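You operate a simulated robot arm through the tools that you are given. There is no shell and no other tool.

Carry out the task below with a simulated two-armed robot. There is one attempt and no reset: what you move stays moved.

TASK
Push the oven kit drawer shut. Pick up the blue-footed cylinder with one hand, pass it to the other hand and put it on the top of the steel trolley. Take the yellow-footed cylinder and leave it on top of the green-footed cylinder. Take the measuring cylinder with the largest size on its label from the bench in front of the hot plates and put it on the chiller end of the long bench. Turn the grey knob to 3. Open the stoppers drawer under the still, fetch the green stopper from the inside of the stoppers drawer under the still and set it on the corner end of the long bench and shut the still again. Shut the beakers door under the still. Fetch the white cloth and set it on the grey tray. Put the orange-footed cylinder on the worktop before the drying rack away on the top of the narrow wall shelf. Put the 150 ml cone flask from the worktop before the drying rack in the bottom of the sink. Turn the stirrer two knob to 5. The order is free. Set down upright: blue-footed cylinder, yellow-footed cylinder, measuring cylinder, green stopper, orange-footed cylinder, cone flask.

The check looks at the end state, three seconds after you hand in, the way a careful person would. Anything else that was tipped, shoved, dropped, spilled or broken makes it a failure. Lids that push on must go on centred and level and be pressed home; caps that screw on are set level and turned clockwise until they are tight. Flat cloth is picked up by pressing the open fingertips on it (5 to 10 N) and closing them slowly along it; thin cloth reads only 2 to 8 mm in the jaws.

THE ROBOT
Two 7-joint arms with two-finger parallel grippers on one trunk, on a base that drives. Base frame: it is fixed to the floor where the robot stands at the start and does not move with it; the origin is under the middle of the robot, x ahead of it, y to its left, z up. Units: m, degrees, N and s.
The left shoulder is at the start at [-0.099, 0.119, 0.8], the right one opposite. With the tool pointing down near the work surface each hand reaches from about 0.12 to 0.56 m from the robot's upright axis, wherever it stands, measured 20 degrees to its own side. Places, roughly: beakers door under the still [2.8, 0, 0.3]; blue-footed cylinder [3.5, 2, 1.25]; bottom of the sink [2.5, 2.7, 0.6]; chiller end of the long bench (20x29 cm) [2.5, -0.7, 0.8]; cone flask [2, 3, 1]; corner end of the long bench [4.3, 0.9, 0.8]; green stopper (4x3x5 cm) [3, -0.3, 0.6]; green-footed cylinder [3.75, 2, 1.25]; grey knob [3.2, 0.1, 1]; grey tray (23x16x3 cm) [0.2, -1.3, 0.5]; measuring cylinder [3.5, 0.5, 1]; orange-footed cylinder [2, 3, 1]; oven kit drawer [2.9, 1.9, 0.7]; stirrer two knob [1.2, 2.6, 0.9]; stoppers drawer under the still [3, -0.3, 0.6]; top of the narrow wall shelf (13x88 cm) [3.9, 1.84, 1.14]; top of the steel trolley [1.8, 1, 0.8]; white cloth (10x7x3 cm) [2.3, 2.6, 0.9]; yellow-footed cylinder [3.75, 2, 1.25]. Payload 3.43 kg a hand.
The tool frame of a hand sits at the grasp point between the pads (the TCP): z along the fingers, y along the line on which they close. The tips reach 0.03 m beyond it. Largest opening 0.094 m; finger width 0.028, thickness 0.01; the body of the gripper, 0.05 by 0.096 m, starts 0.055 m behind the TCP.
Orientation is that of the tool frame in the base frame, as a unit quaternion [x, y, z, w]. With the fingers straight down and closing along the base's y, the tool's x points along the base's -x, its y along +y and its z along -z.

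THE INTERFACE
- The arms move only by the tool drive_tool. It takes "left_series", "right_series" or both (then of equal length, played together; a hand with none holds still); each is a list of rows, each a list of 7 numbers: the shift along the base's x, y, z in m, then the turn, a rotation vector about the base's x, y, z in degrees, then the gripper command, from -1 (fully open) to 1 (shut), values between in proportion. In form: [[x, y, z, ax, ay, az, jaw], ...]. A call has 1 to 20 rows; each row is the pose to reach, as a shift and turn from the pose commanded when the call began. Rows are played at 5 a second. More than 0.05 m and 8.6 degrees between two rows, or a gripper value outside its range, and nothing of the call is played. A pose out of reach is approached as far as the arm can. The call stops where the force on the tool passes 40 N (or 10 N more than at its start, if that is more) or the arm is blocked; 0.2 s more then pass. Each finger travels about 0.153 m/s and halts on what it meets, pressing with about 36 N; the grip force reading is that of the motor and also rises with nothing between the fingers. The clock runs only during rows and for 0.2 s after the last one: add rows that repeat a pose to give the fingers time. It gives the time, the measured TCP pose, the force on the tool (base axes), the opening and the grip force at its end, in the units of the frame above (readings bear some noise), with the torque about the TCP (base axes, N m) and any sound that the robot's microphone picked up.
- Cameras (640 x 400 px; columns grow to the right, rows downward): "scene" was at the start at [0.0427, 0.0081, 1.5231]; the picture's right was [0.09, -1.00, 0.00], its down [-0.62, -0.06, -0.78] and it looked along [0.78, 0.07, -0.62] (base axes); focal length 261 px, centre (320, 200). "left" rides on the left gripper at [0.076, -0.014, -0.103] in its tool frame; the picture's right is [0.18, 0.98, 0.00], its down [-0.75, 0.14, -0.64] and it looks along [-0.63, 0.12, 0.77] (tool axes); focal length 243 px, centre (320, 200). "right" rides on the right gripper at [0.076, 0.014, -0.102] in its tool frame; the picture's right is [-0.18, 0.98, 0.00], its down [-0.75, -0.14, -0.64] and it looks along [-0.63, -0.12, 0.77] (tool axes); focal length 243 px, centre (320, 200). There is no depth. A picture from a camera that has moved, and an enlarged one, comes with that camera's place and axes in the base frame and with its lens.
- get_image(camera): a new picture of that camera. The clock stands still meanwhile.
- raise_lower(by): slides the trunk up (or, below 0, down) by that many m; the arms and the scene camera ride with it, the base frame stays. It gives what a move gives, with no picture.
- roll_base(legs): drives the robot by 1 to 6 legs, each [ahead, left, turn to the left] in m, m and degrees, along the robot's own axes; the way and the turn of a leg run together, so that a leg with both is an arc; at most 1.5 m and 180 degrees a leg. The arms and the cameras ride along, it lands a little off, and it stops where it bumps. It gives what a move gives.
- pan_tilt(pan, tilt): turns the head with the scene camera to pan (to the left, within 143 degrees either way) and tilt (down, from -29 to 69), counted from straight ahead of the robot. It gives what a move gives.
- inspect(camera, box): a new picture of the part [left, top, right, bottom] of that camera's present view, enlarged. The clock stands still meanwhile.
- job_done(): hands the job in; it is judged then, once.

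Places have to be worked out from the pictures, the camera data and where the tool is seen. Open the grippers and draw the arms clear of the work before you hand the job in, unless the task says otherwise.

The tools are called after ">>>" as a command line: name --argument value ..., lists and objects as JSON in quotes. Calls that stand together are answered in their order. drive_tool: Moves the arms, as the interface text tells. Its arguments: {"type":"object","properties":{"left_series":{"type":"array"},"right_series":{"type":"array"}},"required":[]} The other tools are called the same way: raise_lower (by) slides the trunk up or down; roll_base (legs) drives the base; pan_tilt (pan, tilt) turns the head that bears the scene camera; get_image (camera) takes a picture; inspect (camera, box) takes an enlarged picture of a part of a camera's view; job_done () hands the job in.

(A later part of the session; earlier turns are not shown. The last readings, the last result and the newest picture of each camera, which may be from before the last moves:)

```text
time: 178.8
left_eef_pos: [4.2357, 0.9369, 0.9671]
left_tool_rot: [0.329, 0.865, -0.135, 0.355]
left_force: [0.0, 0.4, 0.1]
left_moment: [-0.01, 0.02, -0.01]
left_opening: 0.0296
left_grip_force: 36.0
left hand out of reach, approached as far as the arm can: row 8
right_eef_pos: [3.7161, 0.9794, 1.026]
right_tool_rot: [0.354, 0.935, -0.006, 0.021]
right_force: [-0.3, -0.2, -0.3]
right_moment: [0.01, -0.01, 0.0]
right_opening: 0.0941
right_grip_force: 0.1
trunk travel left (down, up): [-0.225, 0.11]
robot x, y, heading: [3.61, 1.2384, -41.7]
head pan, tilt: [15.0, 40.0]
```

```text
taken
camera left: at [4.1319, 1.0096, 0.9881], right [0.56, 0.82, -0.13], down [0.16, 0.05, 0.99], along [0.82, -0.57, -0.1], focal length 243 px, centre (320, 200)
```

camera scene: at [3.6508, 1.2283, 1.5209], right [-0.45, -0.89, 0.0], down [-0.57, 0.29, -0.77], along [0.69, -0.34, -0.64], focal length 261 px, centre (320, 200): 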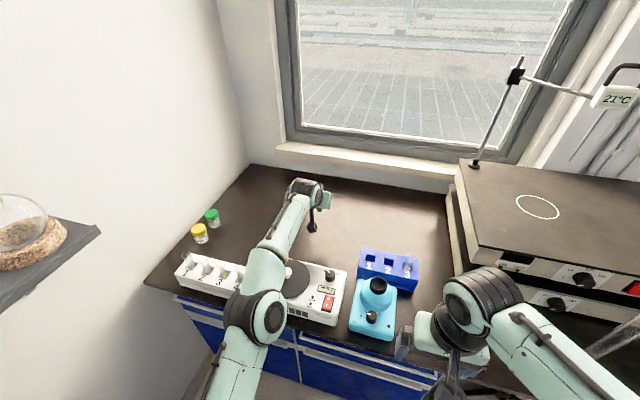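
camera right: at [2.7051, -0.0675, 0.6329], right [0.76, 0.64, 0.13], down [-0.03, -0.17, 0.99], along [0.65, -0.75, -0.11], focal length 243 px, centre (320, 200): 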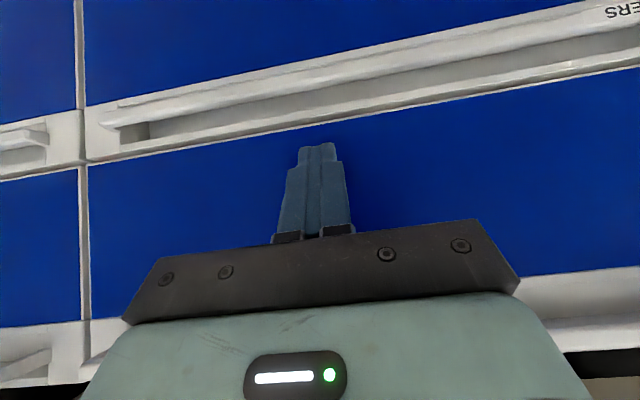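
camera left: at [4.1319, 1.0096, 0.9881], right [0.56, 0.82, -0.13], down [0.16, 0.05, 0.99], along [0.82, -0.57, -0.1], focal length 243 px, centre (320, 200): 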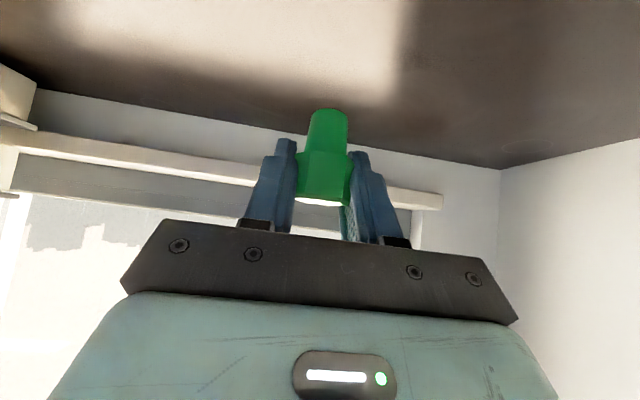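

I'm at t≈2.52 over free surface, at the reach limit. I lower in steps, checking the forearm's clearance over the stirrer.

>>> drive_tool --left_series '[[0, 0, -0.02, 0, 0, 0, 1], [0, 0, -0.04, 0, 0, 0, 1], [0, 0, -0.06, 0, 0, 0, 1]]'

>>> inspect --camera "scene" --box '[180, 160, 380, 285]'

>>> get_image --camera "left"

```text
time: 179.6
left_eef_pos: [4.2348, 0.9344, 0.9061]
left_tool_rot: [0.329, 0.864, -0.136, 0.356]
left_force: [0.3, -0.6, 0.3]
left_moment: [-0.01, -0.02, -0.01]
left_opening: 0.0295
left_grip_force: 36.2
right_eef_pos: [3.7172, 0.9792, 1.0248]
right_tool_rot: [0.355, 0.935, -0.007, 0.021]
right_force: [-0.9, -0.3, 0.0]
right_moment: [0.04, 0.0, 0.04]
right_opening: 0.0939
right_grip_force: 0.0
trunk travel left (down, up): [-0.225, 0.11]
robot x, y, heading: [3.606, 1.2397, -41.8]
head pan, tilt: [15.0, 40.0]
```

```text
3.20 times, centred on (280, 222) of scene
camera zoom: at [3.6516, 1.2274, 1.5209], right [-0.45, -0.89, 0.0], down [-0.57, 0.29, -0.77], along [0.69, -0.34, -0.64], focal length 836 px, centre (448, 128)
```

zoom: 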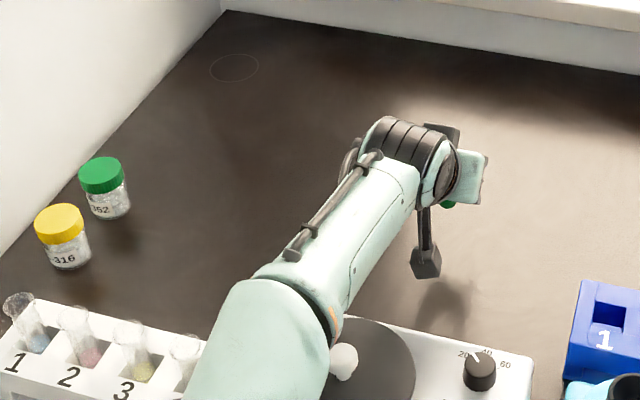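

```text
taken
camera left: at [4.1315, 1.0075, 0.926], right [0.55, 0.82, -0.13], down [0.16, 0.05, 0.99], along [0.82, -0.57, -0.1], focal length 243 px, centre (320, 200)
```

left: 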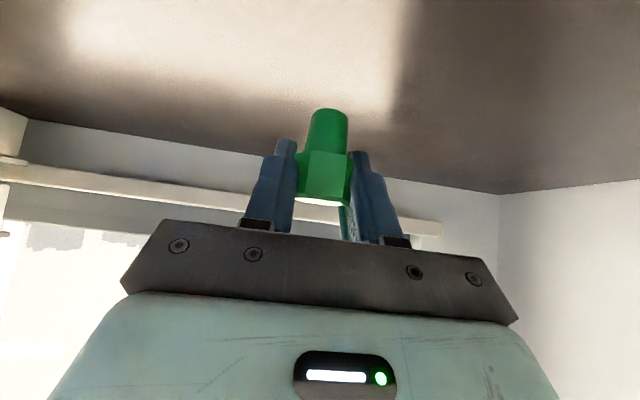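

The forearm passes low over the stirrer's knob, so I raise the trunk 0.1 m to keep the elbow higher, then lower the hand again.

>>> raise_lower --by 0.1

>>> drive_tool --left_series '[[0.005, -0.0045, -0.03, 0, 0, 0, 1], [0.01, -0.009, -0.06, 0, 0, 0, 1], [0.015, -0.0135, -0.09, 0, 0, 0, 1], [0.0223, -0.02, -0.12, 0, 0, 0, 1]]'

>>> inspect --camera "scene" --box '[180, 180, 380, 305]'

>>> get_image --camera "left"

```text
time: 181.0
left_eef_pos: [4.2356, 0.9353, 1.0064]
left_tool_rot: [0.327, 0.865, -0.135, 0.357]
left_force: [0.3, 0.1, -0.3]
left_moment: [-0.02, 0.01, 0.0]
left_opening: 0.0297
left_grip_force: 36.2
right_eef_pos: [3.7166, 0.9793, 1.1252]
right_tool_rot: [0.354, 0.935, -0.007, 0.021]
right_force: [-0.6, 0.0, -1.4]
right_moment: [-0.01, -0.02, -0.01]
right_opening: 0.0939
right_grip_force: 0.1
trunk travel left (down, up): [-0.325, 0.01]
robot x, y, heading: [3.6084, 1.2375, -41.7]
head pan, tilt: [15.0, 40.0]
```

```text
time: 182.0
left_eef_pos: [4.2604, 0.9152, 0.8848]
left_tool_rot: [0.327, 0.865, -0.134, 0.357]
left_force: [-0.3, 0.2, 0.3]
left_moment: [0.03, 0.02, 0.03]
left_opening: 0.0294
left_grip_force: 36.1
right_eef_pos: [3.718, 0.9793, 1.1256]
right_tool_rot: [0.354, 0.935, -0.006, 0.02]
right_force: [-0.1, -0.2, -0.2]
right_moment: [-0.02, 0.0, 0.03]
right_opening: 0.094
right_grip_force: 0.0
trunk travel left (down, up): [-0.325, 0.01]
robot x, y, heading: [3.6076, 1.2373, -41.4]
head pan, tilt: [15.0, 40.0]
```

```text
3.20 times, centred on (280, 242) of scene
camera zoom: at [3.651, 1.228, 1.6268], right [-0.45, -0.89, 0.0], down [-0.58, 0.29, -0.77], along [0.68, -0.34, -0.64], focal length 836 px, centre (448, 64)
```

zoom: 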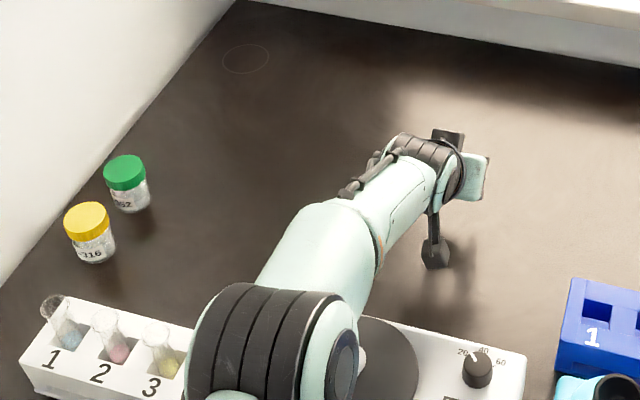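

```text
taken
camera left: at [4.1562, 0.9879, 0.9056], right [0.55, 0.82, -0.13], down [0.15, 0.05, 0.99], along [0.82, -0.57, -0.1], focal length 243 px, centre (320, 200)
```

left: 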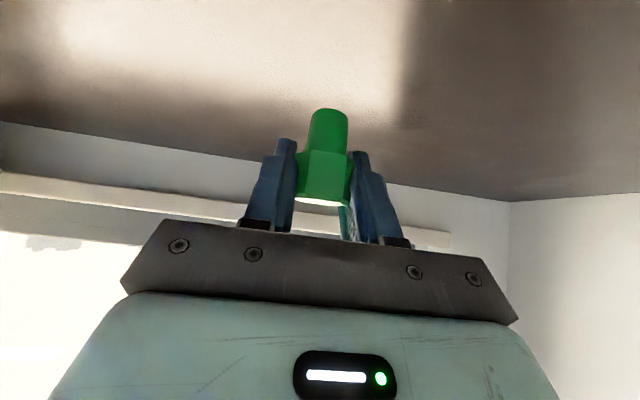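

Now the elbow is high and TCP is at (4.260, 0.915), right at the intended spot. I lower toward contact (expected near 0.838).

>>> drive_tool --left_series '[[0, 0, -0.02, 0, 0, 0, 1], [0, 0, -0.036, 0, 0, 0, 1], [0, 0, -0.04, 0, 0, 0, 1]]'

>>> drive_tool --left_series '[[0, 0, -0.002, 0, 0, 0, 1], [0, 0, -0.004, 0, 0, 0, 1]]'

>>> get_image --camera "left"

```text
time: 182.8
left_eef_pos: [4.2604, 0.917, 0.8465]
left_tool_rot: [0.328, 0.864, -0.135, 0.357]
left_force: [-0.5, -0.6, 0.3]
left_moment: [-0.02, 0.01, -0.01]
left_opening: 0.0295
left_grip_force: 36.3
right_eef_pos: [3.7166, 0.9788, 1.1259]
right_tool_rot: [0.354, 0.935, -0.006, 0.021]
right_force: [-0.4, 0.7, -1.0]
right_moment: [0.02, 0.01, 0.01]
right_opening: 0.0942
right_grip_force: 0.1
trunk travel left (down, up): [-0.325, 0.01]
robot x, y, heading: [3.6075, 1.2374, -41.4]
head pan, tilt: [15.0, 40.0]
```

```text
time: 183.4
left_eef_pos: [4.258, 0.9156, 0.8442]
left_tool_rot: [0.329, 0.864, -0.135, 0.356]
left_force: [-0.4, -0.1, 0.2]
left_moment: [0.02, 0.01, 0.0]
left_opening: 0.0295
left_grip_force: 35.9
right_eef_pos: [3.7173, 0.9775, 1.1264]
right_tool_rot: [0.353, 0.935, -0.006, 0.021]
right_force: [0.4, -0.2, 1.5]
right_moment: [-0.01, -0.01, 0.01]
right_opening: 0.0939
right_grip_force: 0.0
trunk travel left (down, up): [-0.325, 0.01]
robot x, y, heading: [3.6086, 1.2369, -41.5]
head pan, tilt: [15.0, 40.0]
```

```text
taken
camera left: at [4.1547, 0.9889, 0.863], right [0.55, 0.82, -0.13], down [0.16, 0.05, 0.99], along [0.82, -0.57, -0.1], focal length 243 px, centre (320, 200)
```

left: 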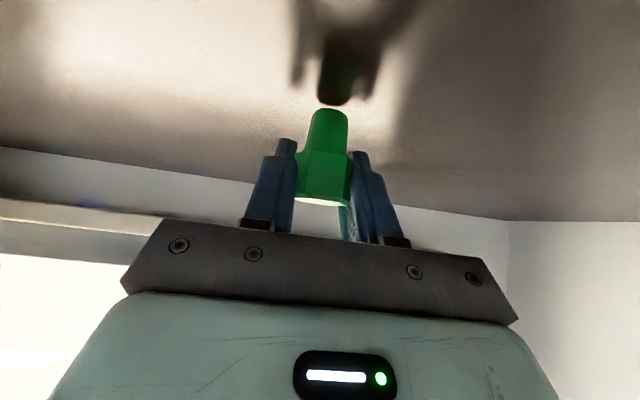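

The shadow is almost touching. A few more millimetres.

>>> drive_tool --left_series '[[0, 0, -0.002, 0, 0, 0, 1], [0, 0, -0.004, 0, 0, 0, 1]]'

>>> drive_tool --left_series '[[0, 0, -0.001, 0, 0, 0, 1], [0, 0, -0.002, 0, 0, 0, 1]]'

>>> get_image --camera "left"

```text
time: 184.0
left_eef_pos: [4.2596, 0.915, 0.8403]
left_tool_rot: [0.328, 0.864, -0.135, 0.356]
left_force: [0.7, 0.6, 0.3]
left_moment: [0.0, 0.02, 0.0]
left_opening: 0.0293
left_grip_force: 35.7
right_eef_pos: [3.7178, 0.9783, 1.125]
right_tool_rot: [0.353, 0.935, -0.006, 0.02]
right_force: [-0.1, -0.6, 0.0]
right_moment: [-0.01, 0.02, 0.0]
right_opening: 0.0941
right_grip_force: 0.2
trunk travel left (down, up): [-0.325, 0.01]
robot x, y, heading: [3.6103, 1.2362, -41.8]
head pan, tilt: [15.0, 40.0]
```

```text
time: 184.6
left_eef_pos: [4.2591, 0.915, 0.8379]
left_tool_rot: [0.329, 0.864, -0.135, 0.357]
left_force: [0.7, 0.6, 1.7]
left_moment: [0.01, 0.0, 0.02]
left_opening: 0.0297
left_grip_force: 36.0
right_eef_pos: [3.7179, 0.9795, 1.1274]
right_tool_rot: [0.354, 0.935, -0.006, 0.021]
right_force: [0.1, 0.6, 0.3]
right_moment: [0.02, -0.01, 0.03]
right_opening: 0.0941
right_grip_force: 0.1
trunk travel left (down, up): [-0.325, 0.01]
robot x, y, heading: [3.6048, 1.2359, -41.5]
head pan, tilt: [15.0, 40.0]
```

```text
taken
camera left: at [4.1547, 0.9879, 0.858], right [0.55, 0.82, -0.13], down [0.15, 0.05, 0.99], along [0.82, -0.57, -0.1], focal length 243 px, centre (320, 200)
```

left: 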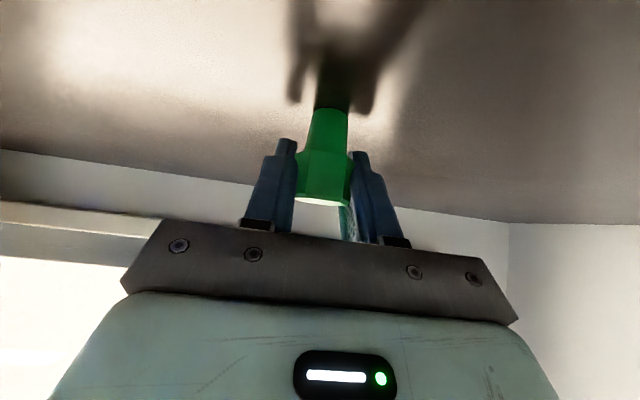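

It is just touching. I open the jaw slowly and retreat along the tool axis.

>>> drive_tool --left_series '[[0, 0, -0.001, 0, 0, 0, 0.8], [0, 0, -0.001, 0, 0, 0, 0.35], [0, 0, -0.001, 0, 0, 0, 0.2], [0, 0, -0.001, 0, 0, 0, 0], [0, 0, -0.001, 0, 0, 0, -0.2], [-0.015, 0.0137, 0.02, 0, 0, 0, -0.2], [-0.03, 0.0274, 0.045, 0, 0, 0, -0.2], [-0.045, 0.041, 0.07, 0, 0, 0, -0.2], [-0.06, 0.0548, 0.1, 0, 0, 0, -0.2], [-0.075, 0.0685, 0.13, 0, 0, 0, -0.2], [-0.1, 0.0913, 0.15, 0, 0, 0, -0.2]]'

>>> get_image --camera "left"

>>> inspect --camera "scene" --box '[240, 180, 400, 280]'

```text
time: 187.0
left_eef_pos: [4.154, 1.0089, 0.9868]
left_tool_rot: [0.329, 0.864, -0.135, 0.356]
left_force: [0.2, 1.0, -0.6]
left_moment: [0.02, 0.0, 0.03]
left_opening: 0.0562
left_grip_force: 0.1
right_eef_pos: [3.7161, 0.9792, 1.1258]
right_tool_rot: [0.354, 0.935, -0.006, 0.021]
right_force: [0.2, -0.2, 0.5]
right_moment: [0.02, 0.0, 0.0]
right_opening: 0.0942
right_grip_force: 0.1
trunk travel left (down, up): [-0.325, 0.01]
robot x, y, heading: [3.6064, 1.2392, -41.6]
head pan, tilt: [15.0, 40.0]
```

```text
taken
camera left: at [4.05, 1.0821, 1.0083], right [0.55, 0.82, -0.13], down [0.16, 0.05, 0.99], along [0.82, -0.57, -0.1], focal length 243 px, centre (320, 200)
```

left: 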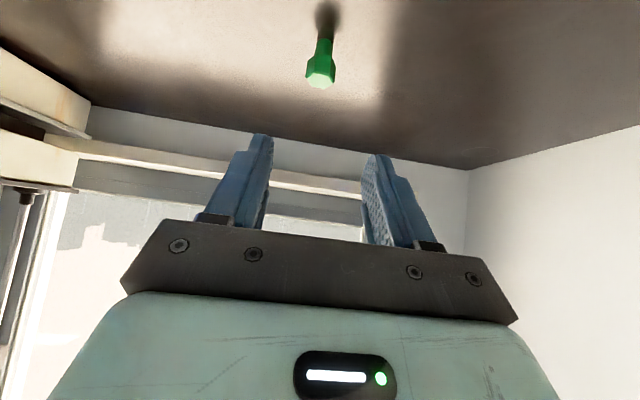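

```text
4.00 times, centred on (320, 230) of scene
camera zoom: at [3.6492, 1.2292, 1.6267], right [-0.45, -0.89, 0.0], down [-0.57, 0.29, -0.77], along [0.69, -0.34, -0.64], focal length 1045 px, centre (320, 80)
```

zoom: 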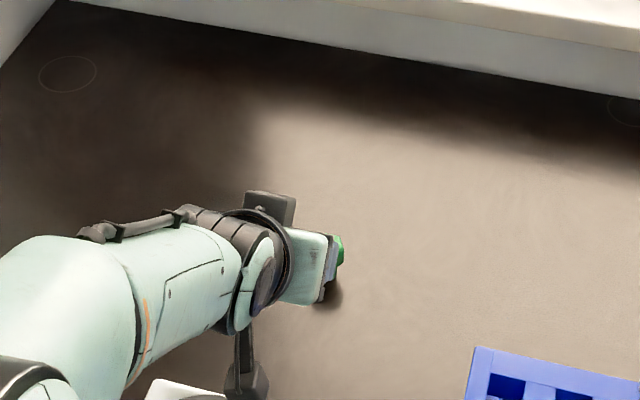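

The green stopper stands upright on the corner end. I retract the left arm above the devices and bring it to a compact tool-down pose, then back the base away from the bench.

>>> drive_tool --left_series '[[-0.025, 0.0228, 0.03, 5, 5.5, 0, -0.2], [-0.05, 0.0456, 0.06, 10, 11, 0, -0.2], [-0.075, 0.0685, 0.08, 15, 16.6, 0, -0.2], [-0.105, 0.096, 0.09, 20, 22.2, 0, -0.2], [-0.135, 0.123, 0.1, 25, 27.7, 0, -0.2], [-0.165, 0.15, 0.1, 30, 33.2, 0, -0.2], [-0.19, 0.173, 0.1, 30, 33.2, 0, -0.2], [-0.21, 0.192, 0.1, 30, 33.2, 0, -0.2]]'

>>> roll_base --legs '[[-0.2, 0, 0]]'

>>> get_image --camera "scene"

```text
time: 188.8
left_eef_pos: [3.9469, 1.2009, 1.0865]
left_tool_rot: [0.357, 0.934, 0.004, 0.002]
left_force: [0.2, -0.1, -0.5]
left_moment: [-0.03, -0.02, -0.01]
left_opening: 0.0563
left_grip_force: 0.0
right_eef_pos: [3.7155, 0.9792, 1.1262]
right_tool_rot: [0.354, 0.935, -0.006, 0.021]
right_force: [-0.6, -0.4, -0.4]
right_moment: [0.0, -0.01, -0.02]
right_opening: 0.0939
right_grip_force: 0.0
trunk travel left (down, up): [-0.325, 0.01]
robot x, y, heading: [3.6073, 1.2389, -41.7]
head pan, tilt: [15.0, 40.0]
```

```text
time: 190.4
left_eef_pos: [3.7969, 1.3316, 1.086]
left_tool_rot: [0.359, 0.933, 0.004, 0.001]
left_force: [-0.2, -0.1, 0.0]
left_moment: [-0.03, 0.0, 0.03]
left_opening: 0.0563
left_grip_force: 0.1
right_eef_pos: [3.565, 1.1113, 1.1245]
right_tool_rot: [0.356, 0.934, -0.006, 0.021]
right_force: [-1.0, 0.2, -0.3]
right_moment: [0.01, 0.01, 0.0]
right_opening: 0.094
right_grip_force: 0.1
trunk travel left (down, up): [-0.325, 0.01]
robot x, y, heading: [3.4583, 1.3725, -41.7]
head pan, tilt: [15.0, 40.0]
```

```text
taken
camera scene: at [3.4995, 1.3625, 1.627], right [-0.45, -0.89, 0.0], down [-0.57, 0.29, -0.77], along [0.68, -0.35, -0.64], focal length 261 px, centre (320, 200)
```

scene: 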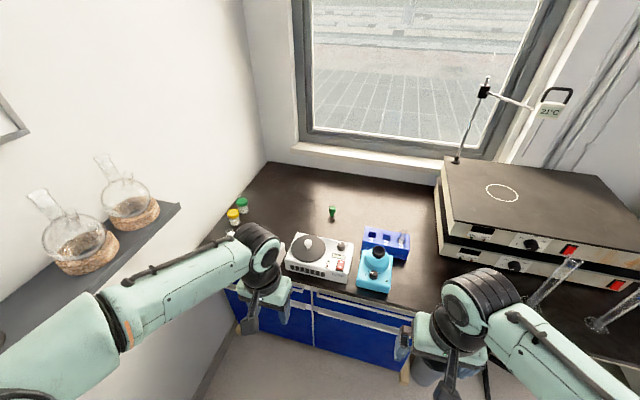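

All is in order there. Now I turn left to face the shelf wall, first shifting away from the counter's corner.

>>> roll_base --legs '[[0, -0.18, 0], [0, 0, 45], [0, 0, 44.5]]'

>>> pan_tilt --pan 5 --tilt 25

>>> get_image --camera "scene"

>>> pan_tilt --pan 55 --tilt 45

>>> get_image --camera "scene"

```text
time: 196.7
left_eef_pos: [3.3736, 1.5796, 1.0866]
left_tool_rot: [-0.411, 0.911, 0.002, -0.001]
left_force: [0.6, 0.1, -0.5]
left_moment: [0.01, 0.0, -0.03]
left_opening: 0.0563
left_grip_force: 0.1
right_eef_pos: [3.5952, 1.3503, 1.1259]
right_tool_rot: [-0.413, 0.91, 0.011, 0.018]
right_force: [0.2, 0.5, 0.1]
right_moment: [0.02, -0.01, -0.02]
right_opening: 0.0937
right_grip_force: 0.1
trunk travel left (down, up): [-0.325, 0.01]
robot x, y, heading: [3.3395, 1.237, 48.6]
head pan, tilt: [15.0, 40.0]
```

```text
time: 197.5
left_eef_pos: [3.3727, 1.5794, 1.0862]
left_tool_rot: [-0.411, 0.912, 0.003, -0.001]
left_force: [-0.2, -0.1, 0.0]
left_moment: [-0.04, 0.01, 0.02]
left_opening: 0.0562
left_grip_force: 0.0
right_eef_pos: [3.5952, 1.3501, 1.1268]
right_tool_rot: [-0.413, 0.91, 0.01, 0.017]
right_force: [0.0, 1.0, 0.4]
right_moment: [-0.03, 0.02, -0.02]
right_opening: 0.0938
right_grip_force: 0.1
trunk travel left (down, up): [-0.325, 0.01]
robot x, y, heading: [3.3388, 1.2336, 48.6]
head pan, tilt: [5.0, 25.0]
```

```text
taken
camera scene: at [3.3636, 1.2796, 1.65], right [0.81, -0.59, 0.0], down [-0.25, -0.34, -0.91], along [0.54, 0.73, -0.42], focal length 261 px, centre (320, 200)
```

scene: 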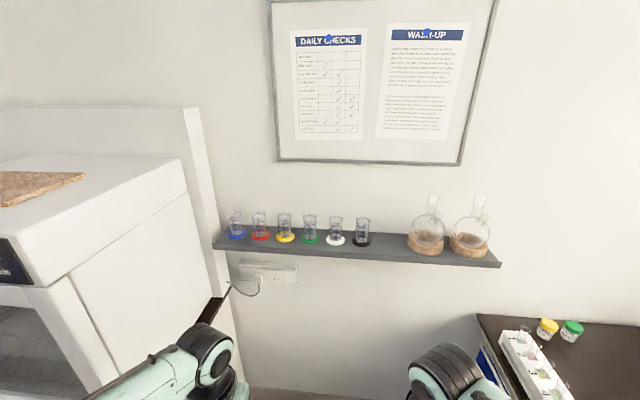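

```text
time: 198.7
left_eef_pos: [3.374, 1.5798, 1.086]
left_tool_rot: [-0.411, 0.912, 0.004, -0.002]
left_force: [0.0, 1.0, -0.3]
left_moment: [-0.04, 0.0, 0.05]
left_opening: 0.0566
left_grip_force: 0.0
right_eef_pos: [3.5963, 1.3497, 1.1262]
right_tool_rot: [-0.413, 0.911, 0.01, 0.019]
right_force: [0.3, -0.7, -0.2]
right_moment: [-0.01, -0.01, -0.01]
right_opening: 0.0942
right_grip_force: 0.0
trunk travel left (down, up): [-0.325, 0.01]
robot x, y, heading: [3.3375, 1.2396, 48.8]
head pan, tilt: [55.0, 45.0]
```

```text
taken
camera scene: at [3.29, 1.2843, 1.6195], right [0.97, 0.24, 0.0], down [0.17, -0.69, -0.71], along [-0.17, 0.69, -0.71], focal length 261 px, centre (320, 200)
```

scene: 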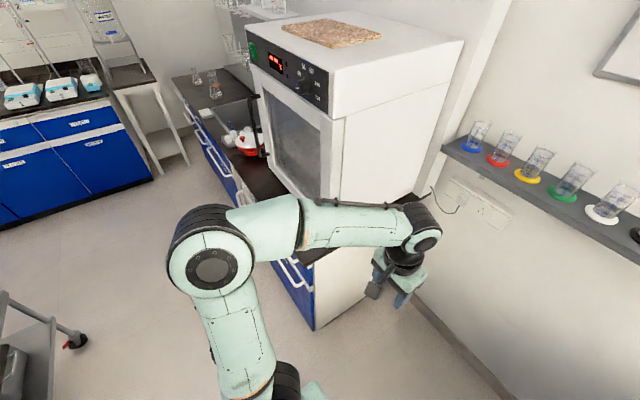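

The oven kit drawer no longer protrudes — it seems my base pushed it in while rolling left. I zoom to check whether it is fully shut.

>>> inspect --camera "scene" --box '[200, 140, 340, 340]'

>>> pan_tilt --pan 75 --tilt 45

>>> inspect --camera "scene" --box '[320, 100, 560, 300]'

```text
2.00 times, centred on (270, 240) of scene
camera zoom: at [3.29, 1.2843, 1.6195], right [0.97, 0.24, 0.0], down [0.17, -0.69, -0.71], along [-0.17, 0.69, -0.71], focal length 522 px, centre (420, 120)
```

zoom: 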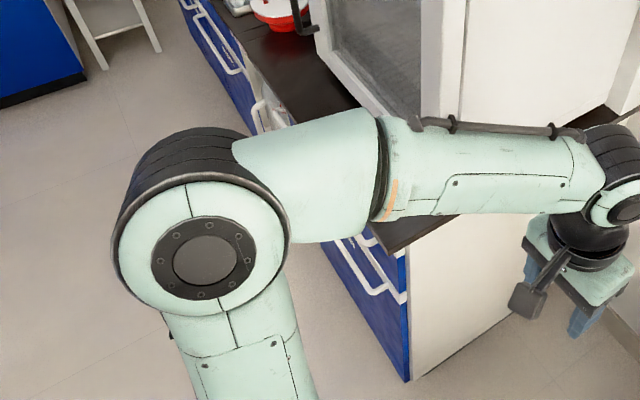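

```text
time: 199.5
left_eef_pos: [3.3733, 1.5794, 1.0855]
left_tool_rot: [-0.411, 0.912, 0.004, -0.001]
left_force: [-0.2, 0.1, -0.4]
left_moment: [0.03, 0.02, 0.0]
left_opening: 0.0564
left_grip_force: 0.0
right_eef_pos: [3.5966, 1.3508, 1.1248]
right_tool_rot: [-0.413, 0.911, 0.011, 0.018]
right_force: [1.0, 0.4, 0.2]
right_moment: [-0.02, 0.0, 0.0]
right_opening: 0.0943
right_grip_force: 0.1
trunk travel left (down, up): [-0.325, 0.01]
robot x, y, heading: [3.3426, 1.2367, 48.8]
head pan, tilt: [75.0, 45.0]
```

```text
2.00 times, centred on (440, 200) of scene
camera zoom: at [3.2641, 1.273, 1.6195], right [0.83, 0.55, 0.0], down [0.39, -0.59, -0.71], along [-0.39, 0.59, -0.71], focal length 522 px, centre (80, 200)
```

zoom: 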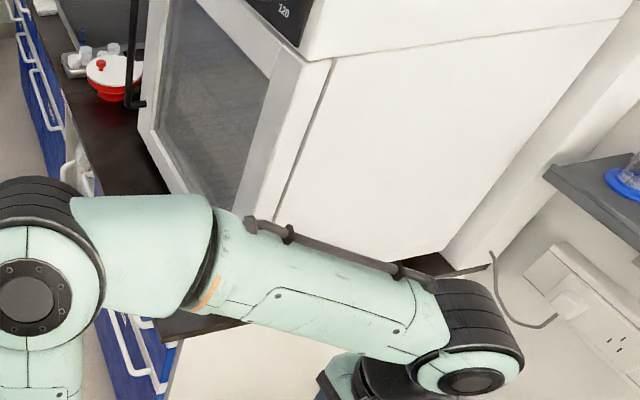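

The drawer looks nearly or fully in; I'll verify from the front later. Now I zoom on the shelf cylinders.

>>> pan_tilt --pan 5 --tilt 20

>>> inspect --camera "scene" --box '[205, 190, 385, 300]'

>>> inspect --camera "scene" --box '[255, 210, 345, 266]'

```text
time: 200.9
left_eef_pos: [3.3736, 1.5788, 1.086]
left_tool_rot: [-0.411, 0.912, 0.003, -0.001]
left_force: [-0.6, -0.1, 0.4]
left_moment: [-0.01, -0.02, 0.02]
left_opening: 0.0561
left_grip_force: 0.1
right_eef_pos: [3.5958, 1.3504, 1.1257]
right_tool_rot: [-0.413, 0.91, 0.01, 0.018]
right_force: [0.4, -0.1, -1.2]
right_moment: [0.01, 0.03, -0.03]
right_opening: 0.0942
right_grip_force: 0.3
trunk travel left (down, up): [-0.325, 0.01]
robot x, y, heading: [3.3412, 1.2435, 48.9]
head pan, tilt: [5.0, 20.0]
```

```text
3.56 times, centred on (295, 245) of scene
camera zoom: at [3.3642, 1.2804, 1.6581], right [0.81, -0.59, 0.0], down [-0.2, -0.28, -0.94], along [0.56, 0.76, -0.34], focal length 929 px, centre (409, 40)
```

zoom: 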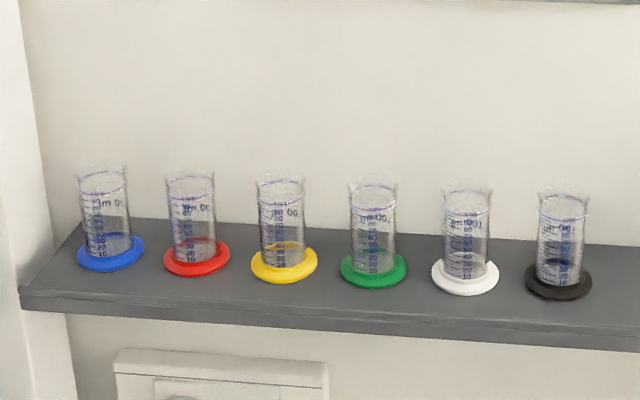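

```text
7.11 times, centred on (300, 238) of scene
camera zoom: at [3.3642, 1.2804, 1.6581], right [0.81, -0.59, 0.0], down [-0.2, -0.28, -0.94], along [0.56, 0.76, -0.34], focal length 1858 px, centre (462, -70)
```

zoom: 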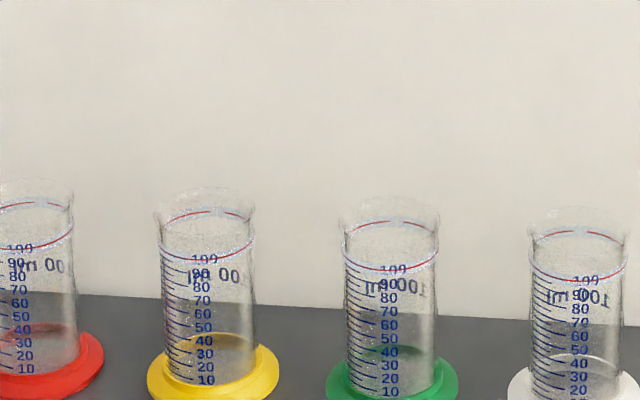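

The cylinders: tube ≈46 mm, foot ≈64 mm, 104 mm tall, shelf top z≈1.14; yellow at about (3.726, 1.980), green (3.791, 1.917), blue (3.593, 2.096). I extend the left hand forward while pitching it 70° for a near-level grasp.

>>> drive_tool --left_series '[[0.0224, 0.0247, 0.0133, 5.77, -5.22, 0, -0.4], [0.0448, 0.0494, 0.0267, 11.53, -10.44, 0, -0.4], [0.0672, 0.0741, 0.04, 17.3, -15.67, 0, -0.4], [0.0896, 0.0988, 0.0533, 23.07, -20.9, 0, -0.4], [0.112, 0.1235, 0.0667, 28.8, -26.1, 0, -0.4], [0.1344, 0.1482, 0.08, 34.6, -31.3, 0, -0.4], [0.1568, 0.1729, 0.0933, 40.4, -36.6, 0, -0.4], [0.1792, 0.1976, 0.1067, 46.1, -41.8, 0, -0.4], [0.2016, 0.2223, 0.12, 51.9, -47, 0, -0.4]]'

>>> get_image --camera "left"

>>> get_image --camera "scene"

```text
time: 202.9
left_eef_pos: [3.575, 1.8009, 1.2055]
left_tool_rot: [-0.337, 0.746, 0.231, 0.525]
left_force: [1.1, -0.5, 1.0]
left_moment: [-0.02, -0.04, -0.01]
left_opening: 0.0658
left_grip_force: 0.1
right_eef_pos: [3.5963, 1.35, 1.1253]
right_tool_rot: [-0.413, 0.911, 0.01, 0.018]
right_force: [-0.4, 0.0, -0.1]
right_moment: [0.0, 0.0, -0.04]
right_opening: 0.0941
right_grip_force: 0.0
trunk travel left (down, up): [-0.325, 0.01]
robot x, y, heading: [3.338, 1.2364, 48.8]
head pan, tilt: [5.0, 20.0]
```

```text
taken
camera left: at [3.5052, 1.6996, 1.1707], right [-0.78, 0.61, -0.18], down [-0.34, -0.16, 0.93], along [0.53, 0.78, 0.33], focal length 243 px, centre (320, 200)
```

left: 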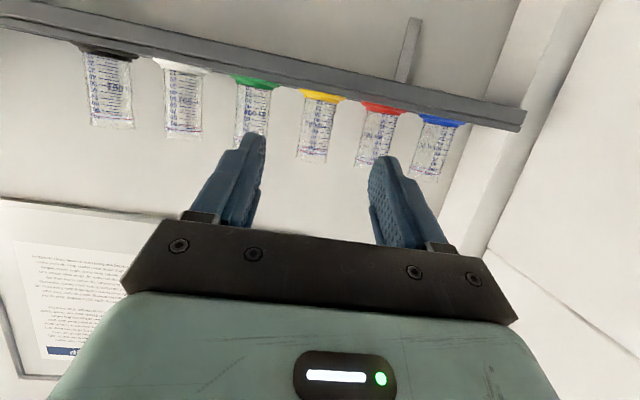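

```text
taken
camera scene: at [3.365, 1.2809, 1.6582], right [0.81, -0.59, 0.0], down [-0.2, -0.28, -0.94], along [0.56, 0.76, -0.34], focal length 261 px, centre (320, 200)
```

scene: 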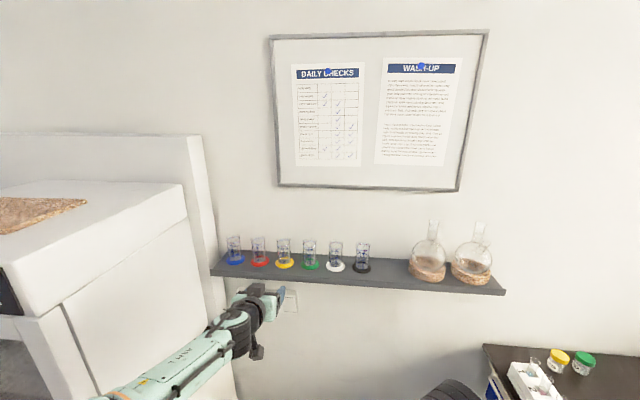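

The hand is lined up with the yellow cylinder. I roll the base ahead 0.13 m.

>>> roll_base --legs '[[0.13, 0, -0.8]]'

>>> get_image --camera "left"

>>> get_image --camera "scene"

```text
time: 204.2
left_eef_pos: [3.6703, 1.8976, 1.207]
left_tool_rot: [-0.334, 0.747, 0.229, 0.527]
left_force: [0.4, 0.6, 0.3]
left_moment: [0.02, -0.01, 0.0]
left_opening: 0.0658
left_grip_force: 0.1
right_eef_pos: [3.6854, 1.4463, 1.1261]
right_tool_rot: [-0.408, 0.913, 0.01, 0.02]
right_force: [0.5, -0.3, 0.0]
right_moment: [0.0, 0.02, 0.02]
right_opening: 0.094
right_grip_force: 0.1
trunk travel left (down, up): [-0.325, 0.01]
robot x, y, heading: [3.4269, 1.3402, 48.3]
head pan, tilt: [5.0, 20.0]
```

```text
taken
camera left: at [3.5982, 1.797, 1.1709], right [-0.77, 0.61, -0.18], down [-0.34, -0.16, 0.93], along [0.54, 0.77, 0.33], focal length 243 px, centre (320, 200)
```

left: 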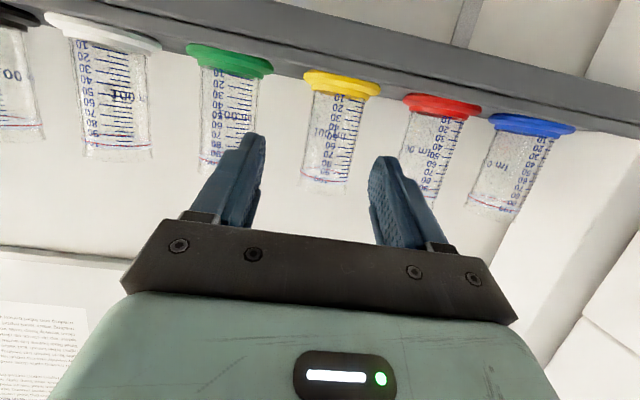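

```text
taken
camera scene: at [3.4533, 1.3798, 1.6579], right [0.8, -0.6, 0.0], down [-0.2, -0.27, -0.94], along [0.56, 0.75, -0.34], focal length 261 px, centre (320, 200)
```

scene: 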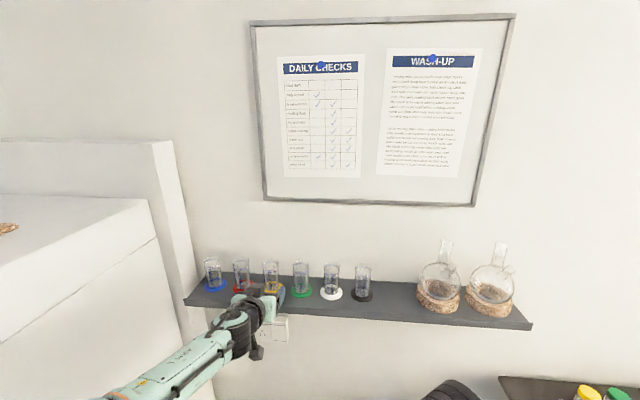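

Yellow's axis is at t≈1.428; I shift 16 mm left, then advance 97 mm so the pads straddle the tube.

>>> drive_tool --left_series '[[-0.0122, 0.0111, -0.004, 0, 0, 0, -0.4], [0.004, 0.029, -0.007, 0, 0, 0, -0.4], [0.0202, 0.0468, -0.007, 0, 0, 0, -0.4], [0.0364, 0.0647, -0.007, 0, 0, 0, -0.4], [0.0526, 0.0826, -0.007, 0, 0, 0, -0.4]]'

>>> get_image --camera "left"

>>> inspect --camera "scene" --box '[190, 230, 390, 355]'

```text
time: 205.4
left_eef_pos: [3.7231, 1.9814, 1.1981]
left_tool_rot: [-0.334, 0.748, 0.228, 0.526]
left_force: [0.4, 0.3, 0.1]
left_moment: [0.01, -0.01, -0.01]
left_opening: 0.0656
left_grip_force: 0.1
right_eef_pos: [3.6856, 1.4481, 1.1261]
right_tool_rot: [-0.408, 0.913, 0.01, 0.019]
right_force: [-0.3, -0.3, -0.4]
right_moment: [-0.04, -0.01, -0.02]
right_opening: 0.0939
right_grip_force: 0.1
trunk travel left (down, up): [-0.325, 0.01]
robot x, y, heading: [3.4259, 1.339, 48.2]
head pan, tilt: [5.0, 20.0]
```

```text
taken
camera left: at [3.6524, 1.8806, 1.1633], right [-0.77, 0.61, -0.18], down [-0.34, -0.15, 0.93], along [0.54, 0.78, 0.33], focal length 243 px, centre (320, 200)
```

left: 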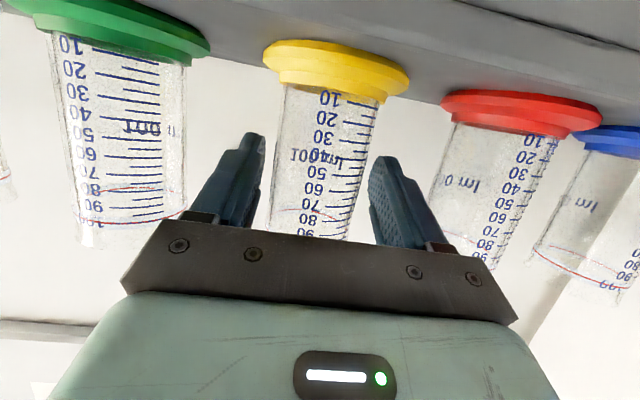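

```text
3.20 times, centred on (290, 292) of scene
camera zoom: at [3.4545, 1.3813, 1.6582], right [0.8, -0.6, 0.0], down [-0.21, -0.27, -0.94], along [0.56, 0.75, -0.34], focal length 836 px, centre (416, -96)
```

zoom: 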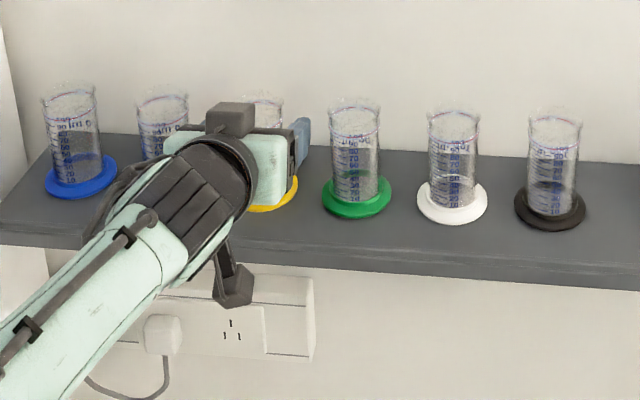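

The yellow tube is centred between the pads. I close gently.

>>> drive_tool --left_series '[[0, 0, 0, 0, 0, 0, -0.2], [0, 0, 0, 0, 0, 0, 0], [0, 0, 0, 0, 0, 0, 0.2], [0, 0, 0, 0, 0, 0, 0.5], [0, 0, 0, 0, 0, 0, 0.5]]'

>>> get_image --camera "left"

```text
time: 206.6
left_eef_pos: [3.7239, 1.9802, 1.2001]
left_tool_rot: [-0.334, 0.747, 0.23, 0.526]
left_force: [0.0, 0.8, 0.1]
left_moment: [0.05, 0.01, -0.02]
left_opening: 0.0486
left_grip_force: 36.2
right_eef_pos: [3.6851, 1.448, 1.1258]
right_tool_rot: [-0.408, 0.913, 0.01, 0.019]
right_force: [0.4, 0.3, 0.6]
right_moment: [0.04, 0.0, 0.0]
right_opening: 0.0942
right_grip_force: 0.0
trunk travel left (down, up): [-0.325, 0.01]
robot x, y, heading: [3.4277, 1.3381, 47.8]
head pan, tilt: [5.0, 20.0]
```

```text
taken
camera left: at [3.6519, 1.8795, 1.1639], right [-0.77, 0.61, -0.18], down [-0.34, -0.16, 0.93], along [0.54, 0.77, 0.33], focal length 243 px, centre (320, 200)
```

left: 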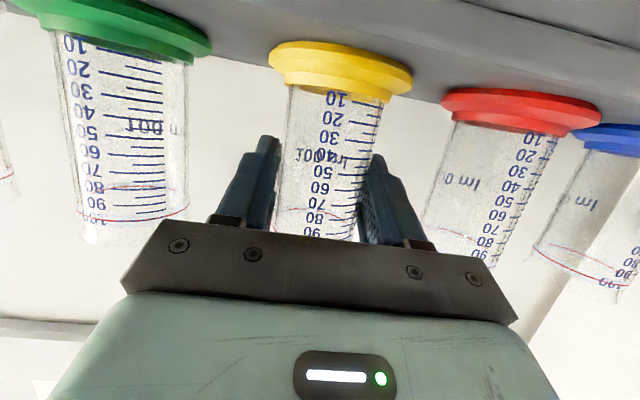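

Gripped at 48.6 mm with the foot flat on the shelf (TCP z=1.200). I lift it straight up 0.13 m.

>>> drive_tool --left_series '[[0, 0, 0.02, 0, 0, 0, 0.5], [0, 0, 0.05, 0, 0, 0, 0.5], [0, 0, 0.08, 0, 0, 0, 0.5], [0, 0, 0.11, 0, 0, 0, 0.5], [0, 0, 0.135, 0, 0, 0, 0.5]]'

>>> get_image --camera "left"

>>> inspect --camera "scene" --box '[190, 200, 390, 325]'

```text
time: 207.8
left_eef_pos: [3.7245, 1.9811, 1.3335]
left_tool_rot: [-0.332, 0.749, 0.228, 0.526]
left_force: [0.1, 0.5, -0.8]
left_moment: [-0.02, 0.02, 0.01]
left_opening: 0.0489
left_grip_force: 36.6
right_eef_pos: [3.6868, 1.4475, 1.1259]
right_tool_rot: [-0.407, 0.913, 0.009, 0.019]
right_force: [0.4, -0.1, -0.6]
right_moment: [0.02, 0.05, 0.02]
right_opening: 0.094
right_grip_force: 0.0
trunk travel left (down, up): [-0.325, 0.01]
robot x, y, heading: [3.4317, 1.3389, 48.2]
head pan, tilt: [5.0, 20.0]
```

```text
taken
camera left: at [3.6525, 1.8805, 1.2984], right [-0.77, 0.61, -0.18], down [-0.34, -0.15, 0.93], along [0.54, 0.77, 0.33], focal length 243 px, centre (320, 200)
```

left: 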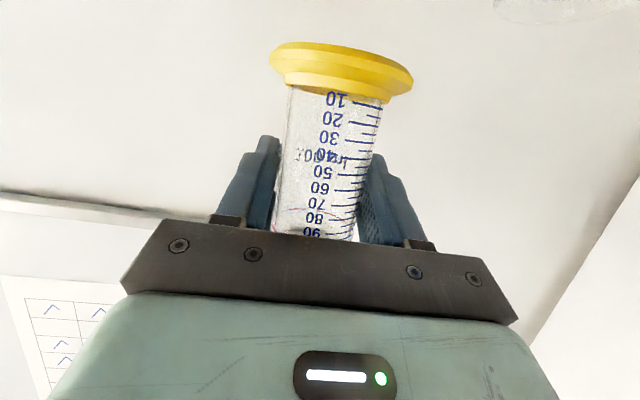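

```text
3.20 times, centred on (290, 262) of scene
camera zoom: at [3.4548, 1.3807, 1.6581], right [0.8, -0.6, 0.0], down [-0.21, -0.27, -0.94], along [0.56, 0.75, -0.34], focal length 836 px, centre (416, 0)
```

zoom: 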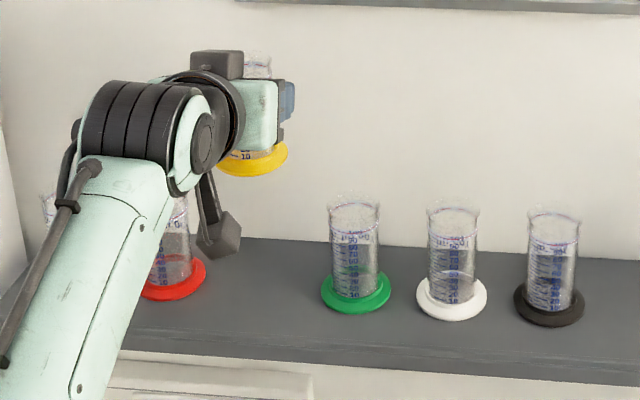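

Yellow hangs upright. Green is estimated +2 mm in depth and +88 mm to the right of yellow's original spot. I move it over green at this height and check.

>>> drive_tool --left_series '[[0.0165, -0.0145, 0, 0, 0, 0, 0.5], [0.033, -0.029, 0, 0, 0, 0, 0.5], [0.0496, -0.0435, 0, 0, 0, 0, 0.5], [0.0662, -0.058, 0, 0, 0, 0, 0.5], [0.0662, -0.058, 0, 0, 0, 0, 0.5]]'

>>> get_image --camera "left"

>>> inspect --camera "scene" --box '[220, 210, 380, 310]'

```text
time: 209.0
left_eef_pos: [3.7879, 1.9218, 1.3359]
left_tool_rot: [-0.333, 0.748, 0.228, 0.526]
left_force: [-0.9, -0.3, -0.8]
left_moment: [0.0, -0.03, -0.02]
left_opening: 0.0486
left_grip_force: 35.8
right_eef_pos: [3.6855, 1.4464, 1.1249]
right_tool_rot: [-0.408, 0.913, 0.009, 0.019]
right_force: [-0.7, -0.2, 0.3]
right_moment: [0.02, 0.0, 0.02]
right_opening: 0.0936
right_grip_force: 0.0
trunk travel left (down, up): [-0.325, 0.01]
robot x, y, heading: [3.4275, 1.3382, 48.5]
head pan, tilt: [5.0, 20.0]
```

```text
taken
camera left: at [3.7173, 1.8202, 1.3011], right [-0.77, 0.61, -0.18], down [-0.34, -0.16, 0.93], along [0.54, 0.77, 0.33], focal length 243 px, centre (320, 200)
```

left: 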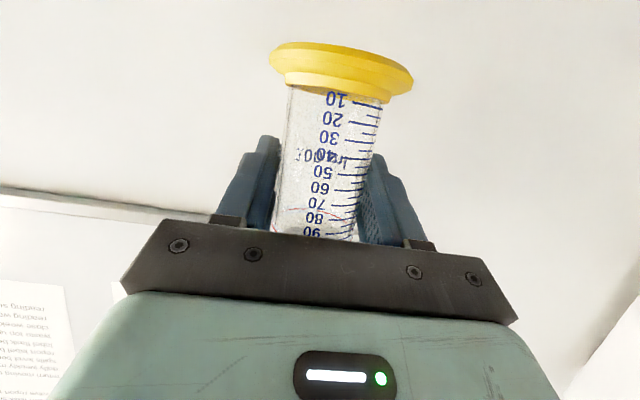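

```text
4.00 times, centred on (300, 260) of scene
camera zoom: at [3.4532, 1.3809, 1.6582], right [0.8, -0.6, 0.0], down [-0.21, -0.27, -0.94], along [0.56, 0.75, -0.34], focal length 1045 px, centre (400, -40)
```

zoom: 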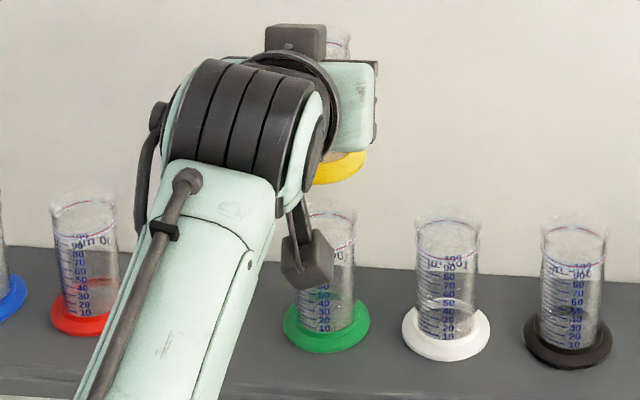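

Image geometry agrees within 2 mm. I zoom further to verify the yellow foot against the green rim.

>>> inspect --camera "scene" --box '[280, 230, 328, 260]'

>>> inspect --camera "scene" --box '[280, 255, 328, 305]'

```text
13.33 times, centred on (304, 245) of scene
camera zoom: at [3.4532, 1.3809, 1.6582], right [0.8, -0.6, 0.0], down [-0.21, -0.27, -0.94], along [0.56, 0.75, -0.34], focal length 3483 px, centre (533, -400)
```

zoom: 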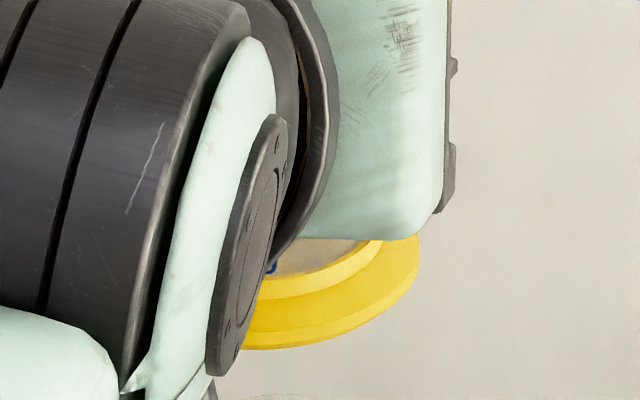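

```text
8.00 times, centred on (304, 280) of scene
camera zoom: at [3.4532, 1.3809, 1.6582], right [0.8, -0.6, 0.0], down [-0.21, -0.27, -0.94], along [0.56, 0.75, -0.34], focal length 2090 px, centre (448, -440)
```

zoom: 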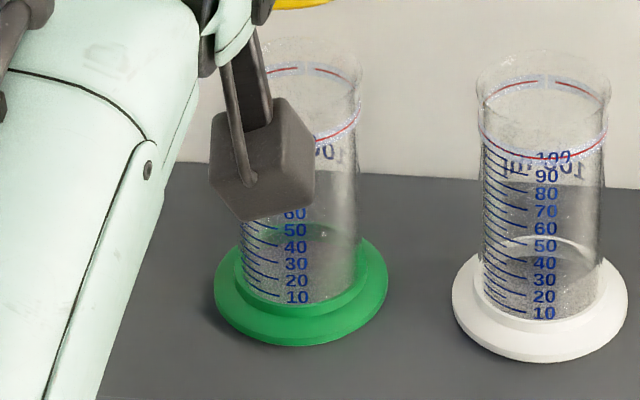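

Alignment is within about 2 mm; I nudge 1.5 mm right and lower toward green's rim.

>>> drive_tool --left_series '[[0.0011, -0.001, 0, 0, 0, 0, 0.5], [0.0011, -0.001, -0.012, 0, 0, 0, 0.5], [0.0011, -0.001, -0.022, 0, 0, 0, 0.5], [0.0011, -0.001, -0.024, 0, 0, 0, 0.5]]'

>>> inspect --camera "scene" --box '[268, 230, 332, 290]'

>>> get_image --camera "left"

```text
time: 210.0
left_eef_pos: [3.7901, 1.9221, 1.3116]
left_tool_rot: [-0.335, 0.748, 0.23, 0.526]
left_force: [0.0, 0.4, -1.2]
left_moment: [0.01, 0.01, 0.01]
left_opening: 0.0486
left_grip_force: 35.6
right_eef_pos: [3.6863, 1.4464, 1.1253]
right_tool_rot: [-0.408, 0.913, 0.009, 0.02]
right_force: [0.8, 0.2, -0.5]
right_moment: [-0.02, 0.01, 0.01]
right_opening: 0.0939
right_grip_force: 0.1
trunk travel left (down, up): [-0.325, 0.01]
robot x, y, heading: [3.4258, 1.3399, 48.2]
head pan, tilt: [5.0, 20.0]
```

```text
6.67 times, centred on (300, 260) of scene
camera zoom: at [3.454, 1.3806, 1.6582], right [0.8, -0.6, 0.0], down [-0.21, -0.27, -0.94], along [0.56, 0.75, -0.34], focal length 1741 px, centre (453, -200)
```

zoom: 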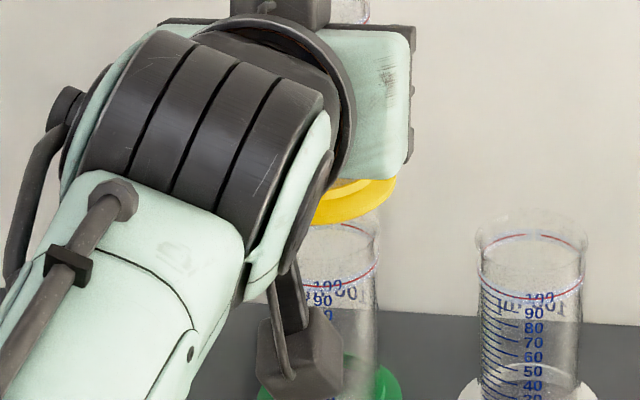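

```text
taken
camera left: at [3.7185, 1.8215, 1.2763], right [-0.77, 0.61, -0.18], down [-0.34, -0.16, 0.93], along [0.54, 0.78, 0.33], focal length 243 px, centre (320, 200)
```

left: 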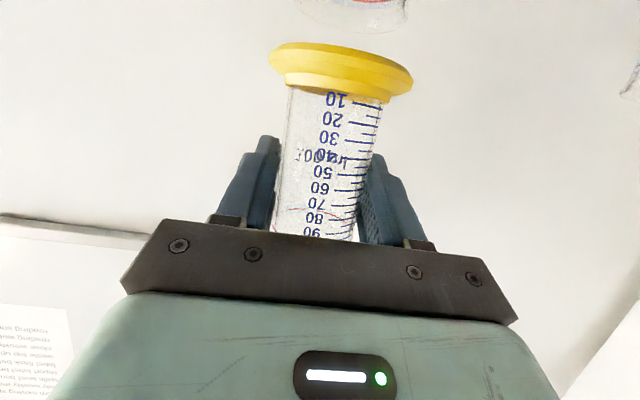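

The hand camera shows green's rim right on the cylinder's axis line. I lower the last millimetres in small steps watching the force.

>>> drive_tool --left_series '[[0, 0, -0.002, 0, 0, 0, 0.5], [0, 0, -0.004, 0, 0, 0, 0.5]]'

>>> drive_tool --left_series '[[0, 0, -0.001, 0, 0, 0, 0.5], [0, 0, -0.002, 0, 0, 0, 0.5]]'

>>> get_image --camera "left"

```text
time: 210.6
left_eef_pos: [3.7898, 1.9229, 1.3078]
left_tool_rot: [-0.334, 0.748, 0.229, 0.526]
left_force: [-0.1, 1.0, -0.1]
left_moment: [-0.02, -0.02, -0.02]
left_opening: 0.049
left_grip_force: 35.8
right_eef_pos: [3.6854, 1.4474, 1.126]
right_tool_rot: [-0.408, 0.913, 0.011, 0.019]
right_force: [0.3, 0.2, -0.4]
right_moment: [0.0, 0.02, 0.01]
right_opening: 0.0942
right_grip_force: 0.0
trunk travel left (down, up): [-0.325, 0.01]
robot x, y, heading: [3.423, 1.337, 48.1]
head pan, tilt: [5.0, 20.0]
```

```text
time: 211.2
left_eef_pos: [3.7907, 1.9219, 1.3047]
left_tool_rot: [-0.334, 0.748, 0.228, 0.526]
left_force: [0.8, 0.0, -1.4]
left_moment: [-0.01, 0.03, -0.01]
left_opening: 0.0488
left_grip_force: 36.2
right_eef_pos: [3.6857, 1.4477, 1.126]
right_tool_rot: [-0.408, 0.913, 0.011, 0.019]
right_force: [-0.2, -0.9, 0.4]
right_moment: [0.01, -0.03, -0.01]
right_opening: 0.094
right_grip_force: 0.0
trunk travel left (down, up): [-0.325, 0.01]
robot x, y, heading: [3.4266, 1.3406, 48.1]
head pan, tilt: [5.0, 20.0]
```

```text
taken
camera left: at [3.7183, 1.8217, 1.2697], right [-0.77, 0.61, -0.18], down [-0.34, -0.16, 0.93], along [0.54, 0.77, 0.33], focal length 243 px, centre (320, 200)
```

left: 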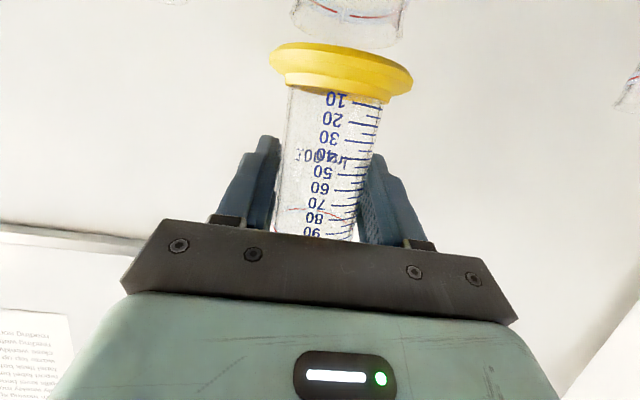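

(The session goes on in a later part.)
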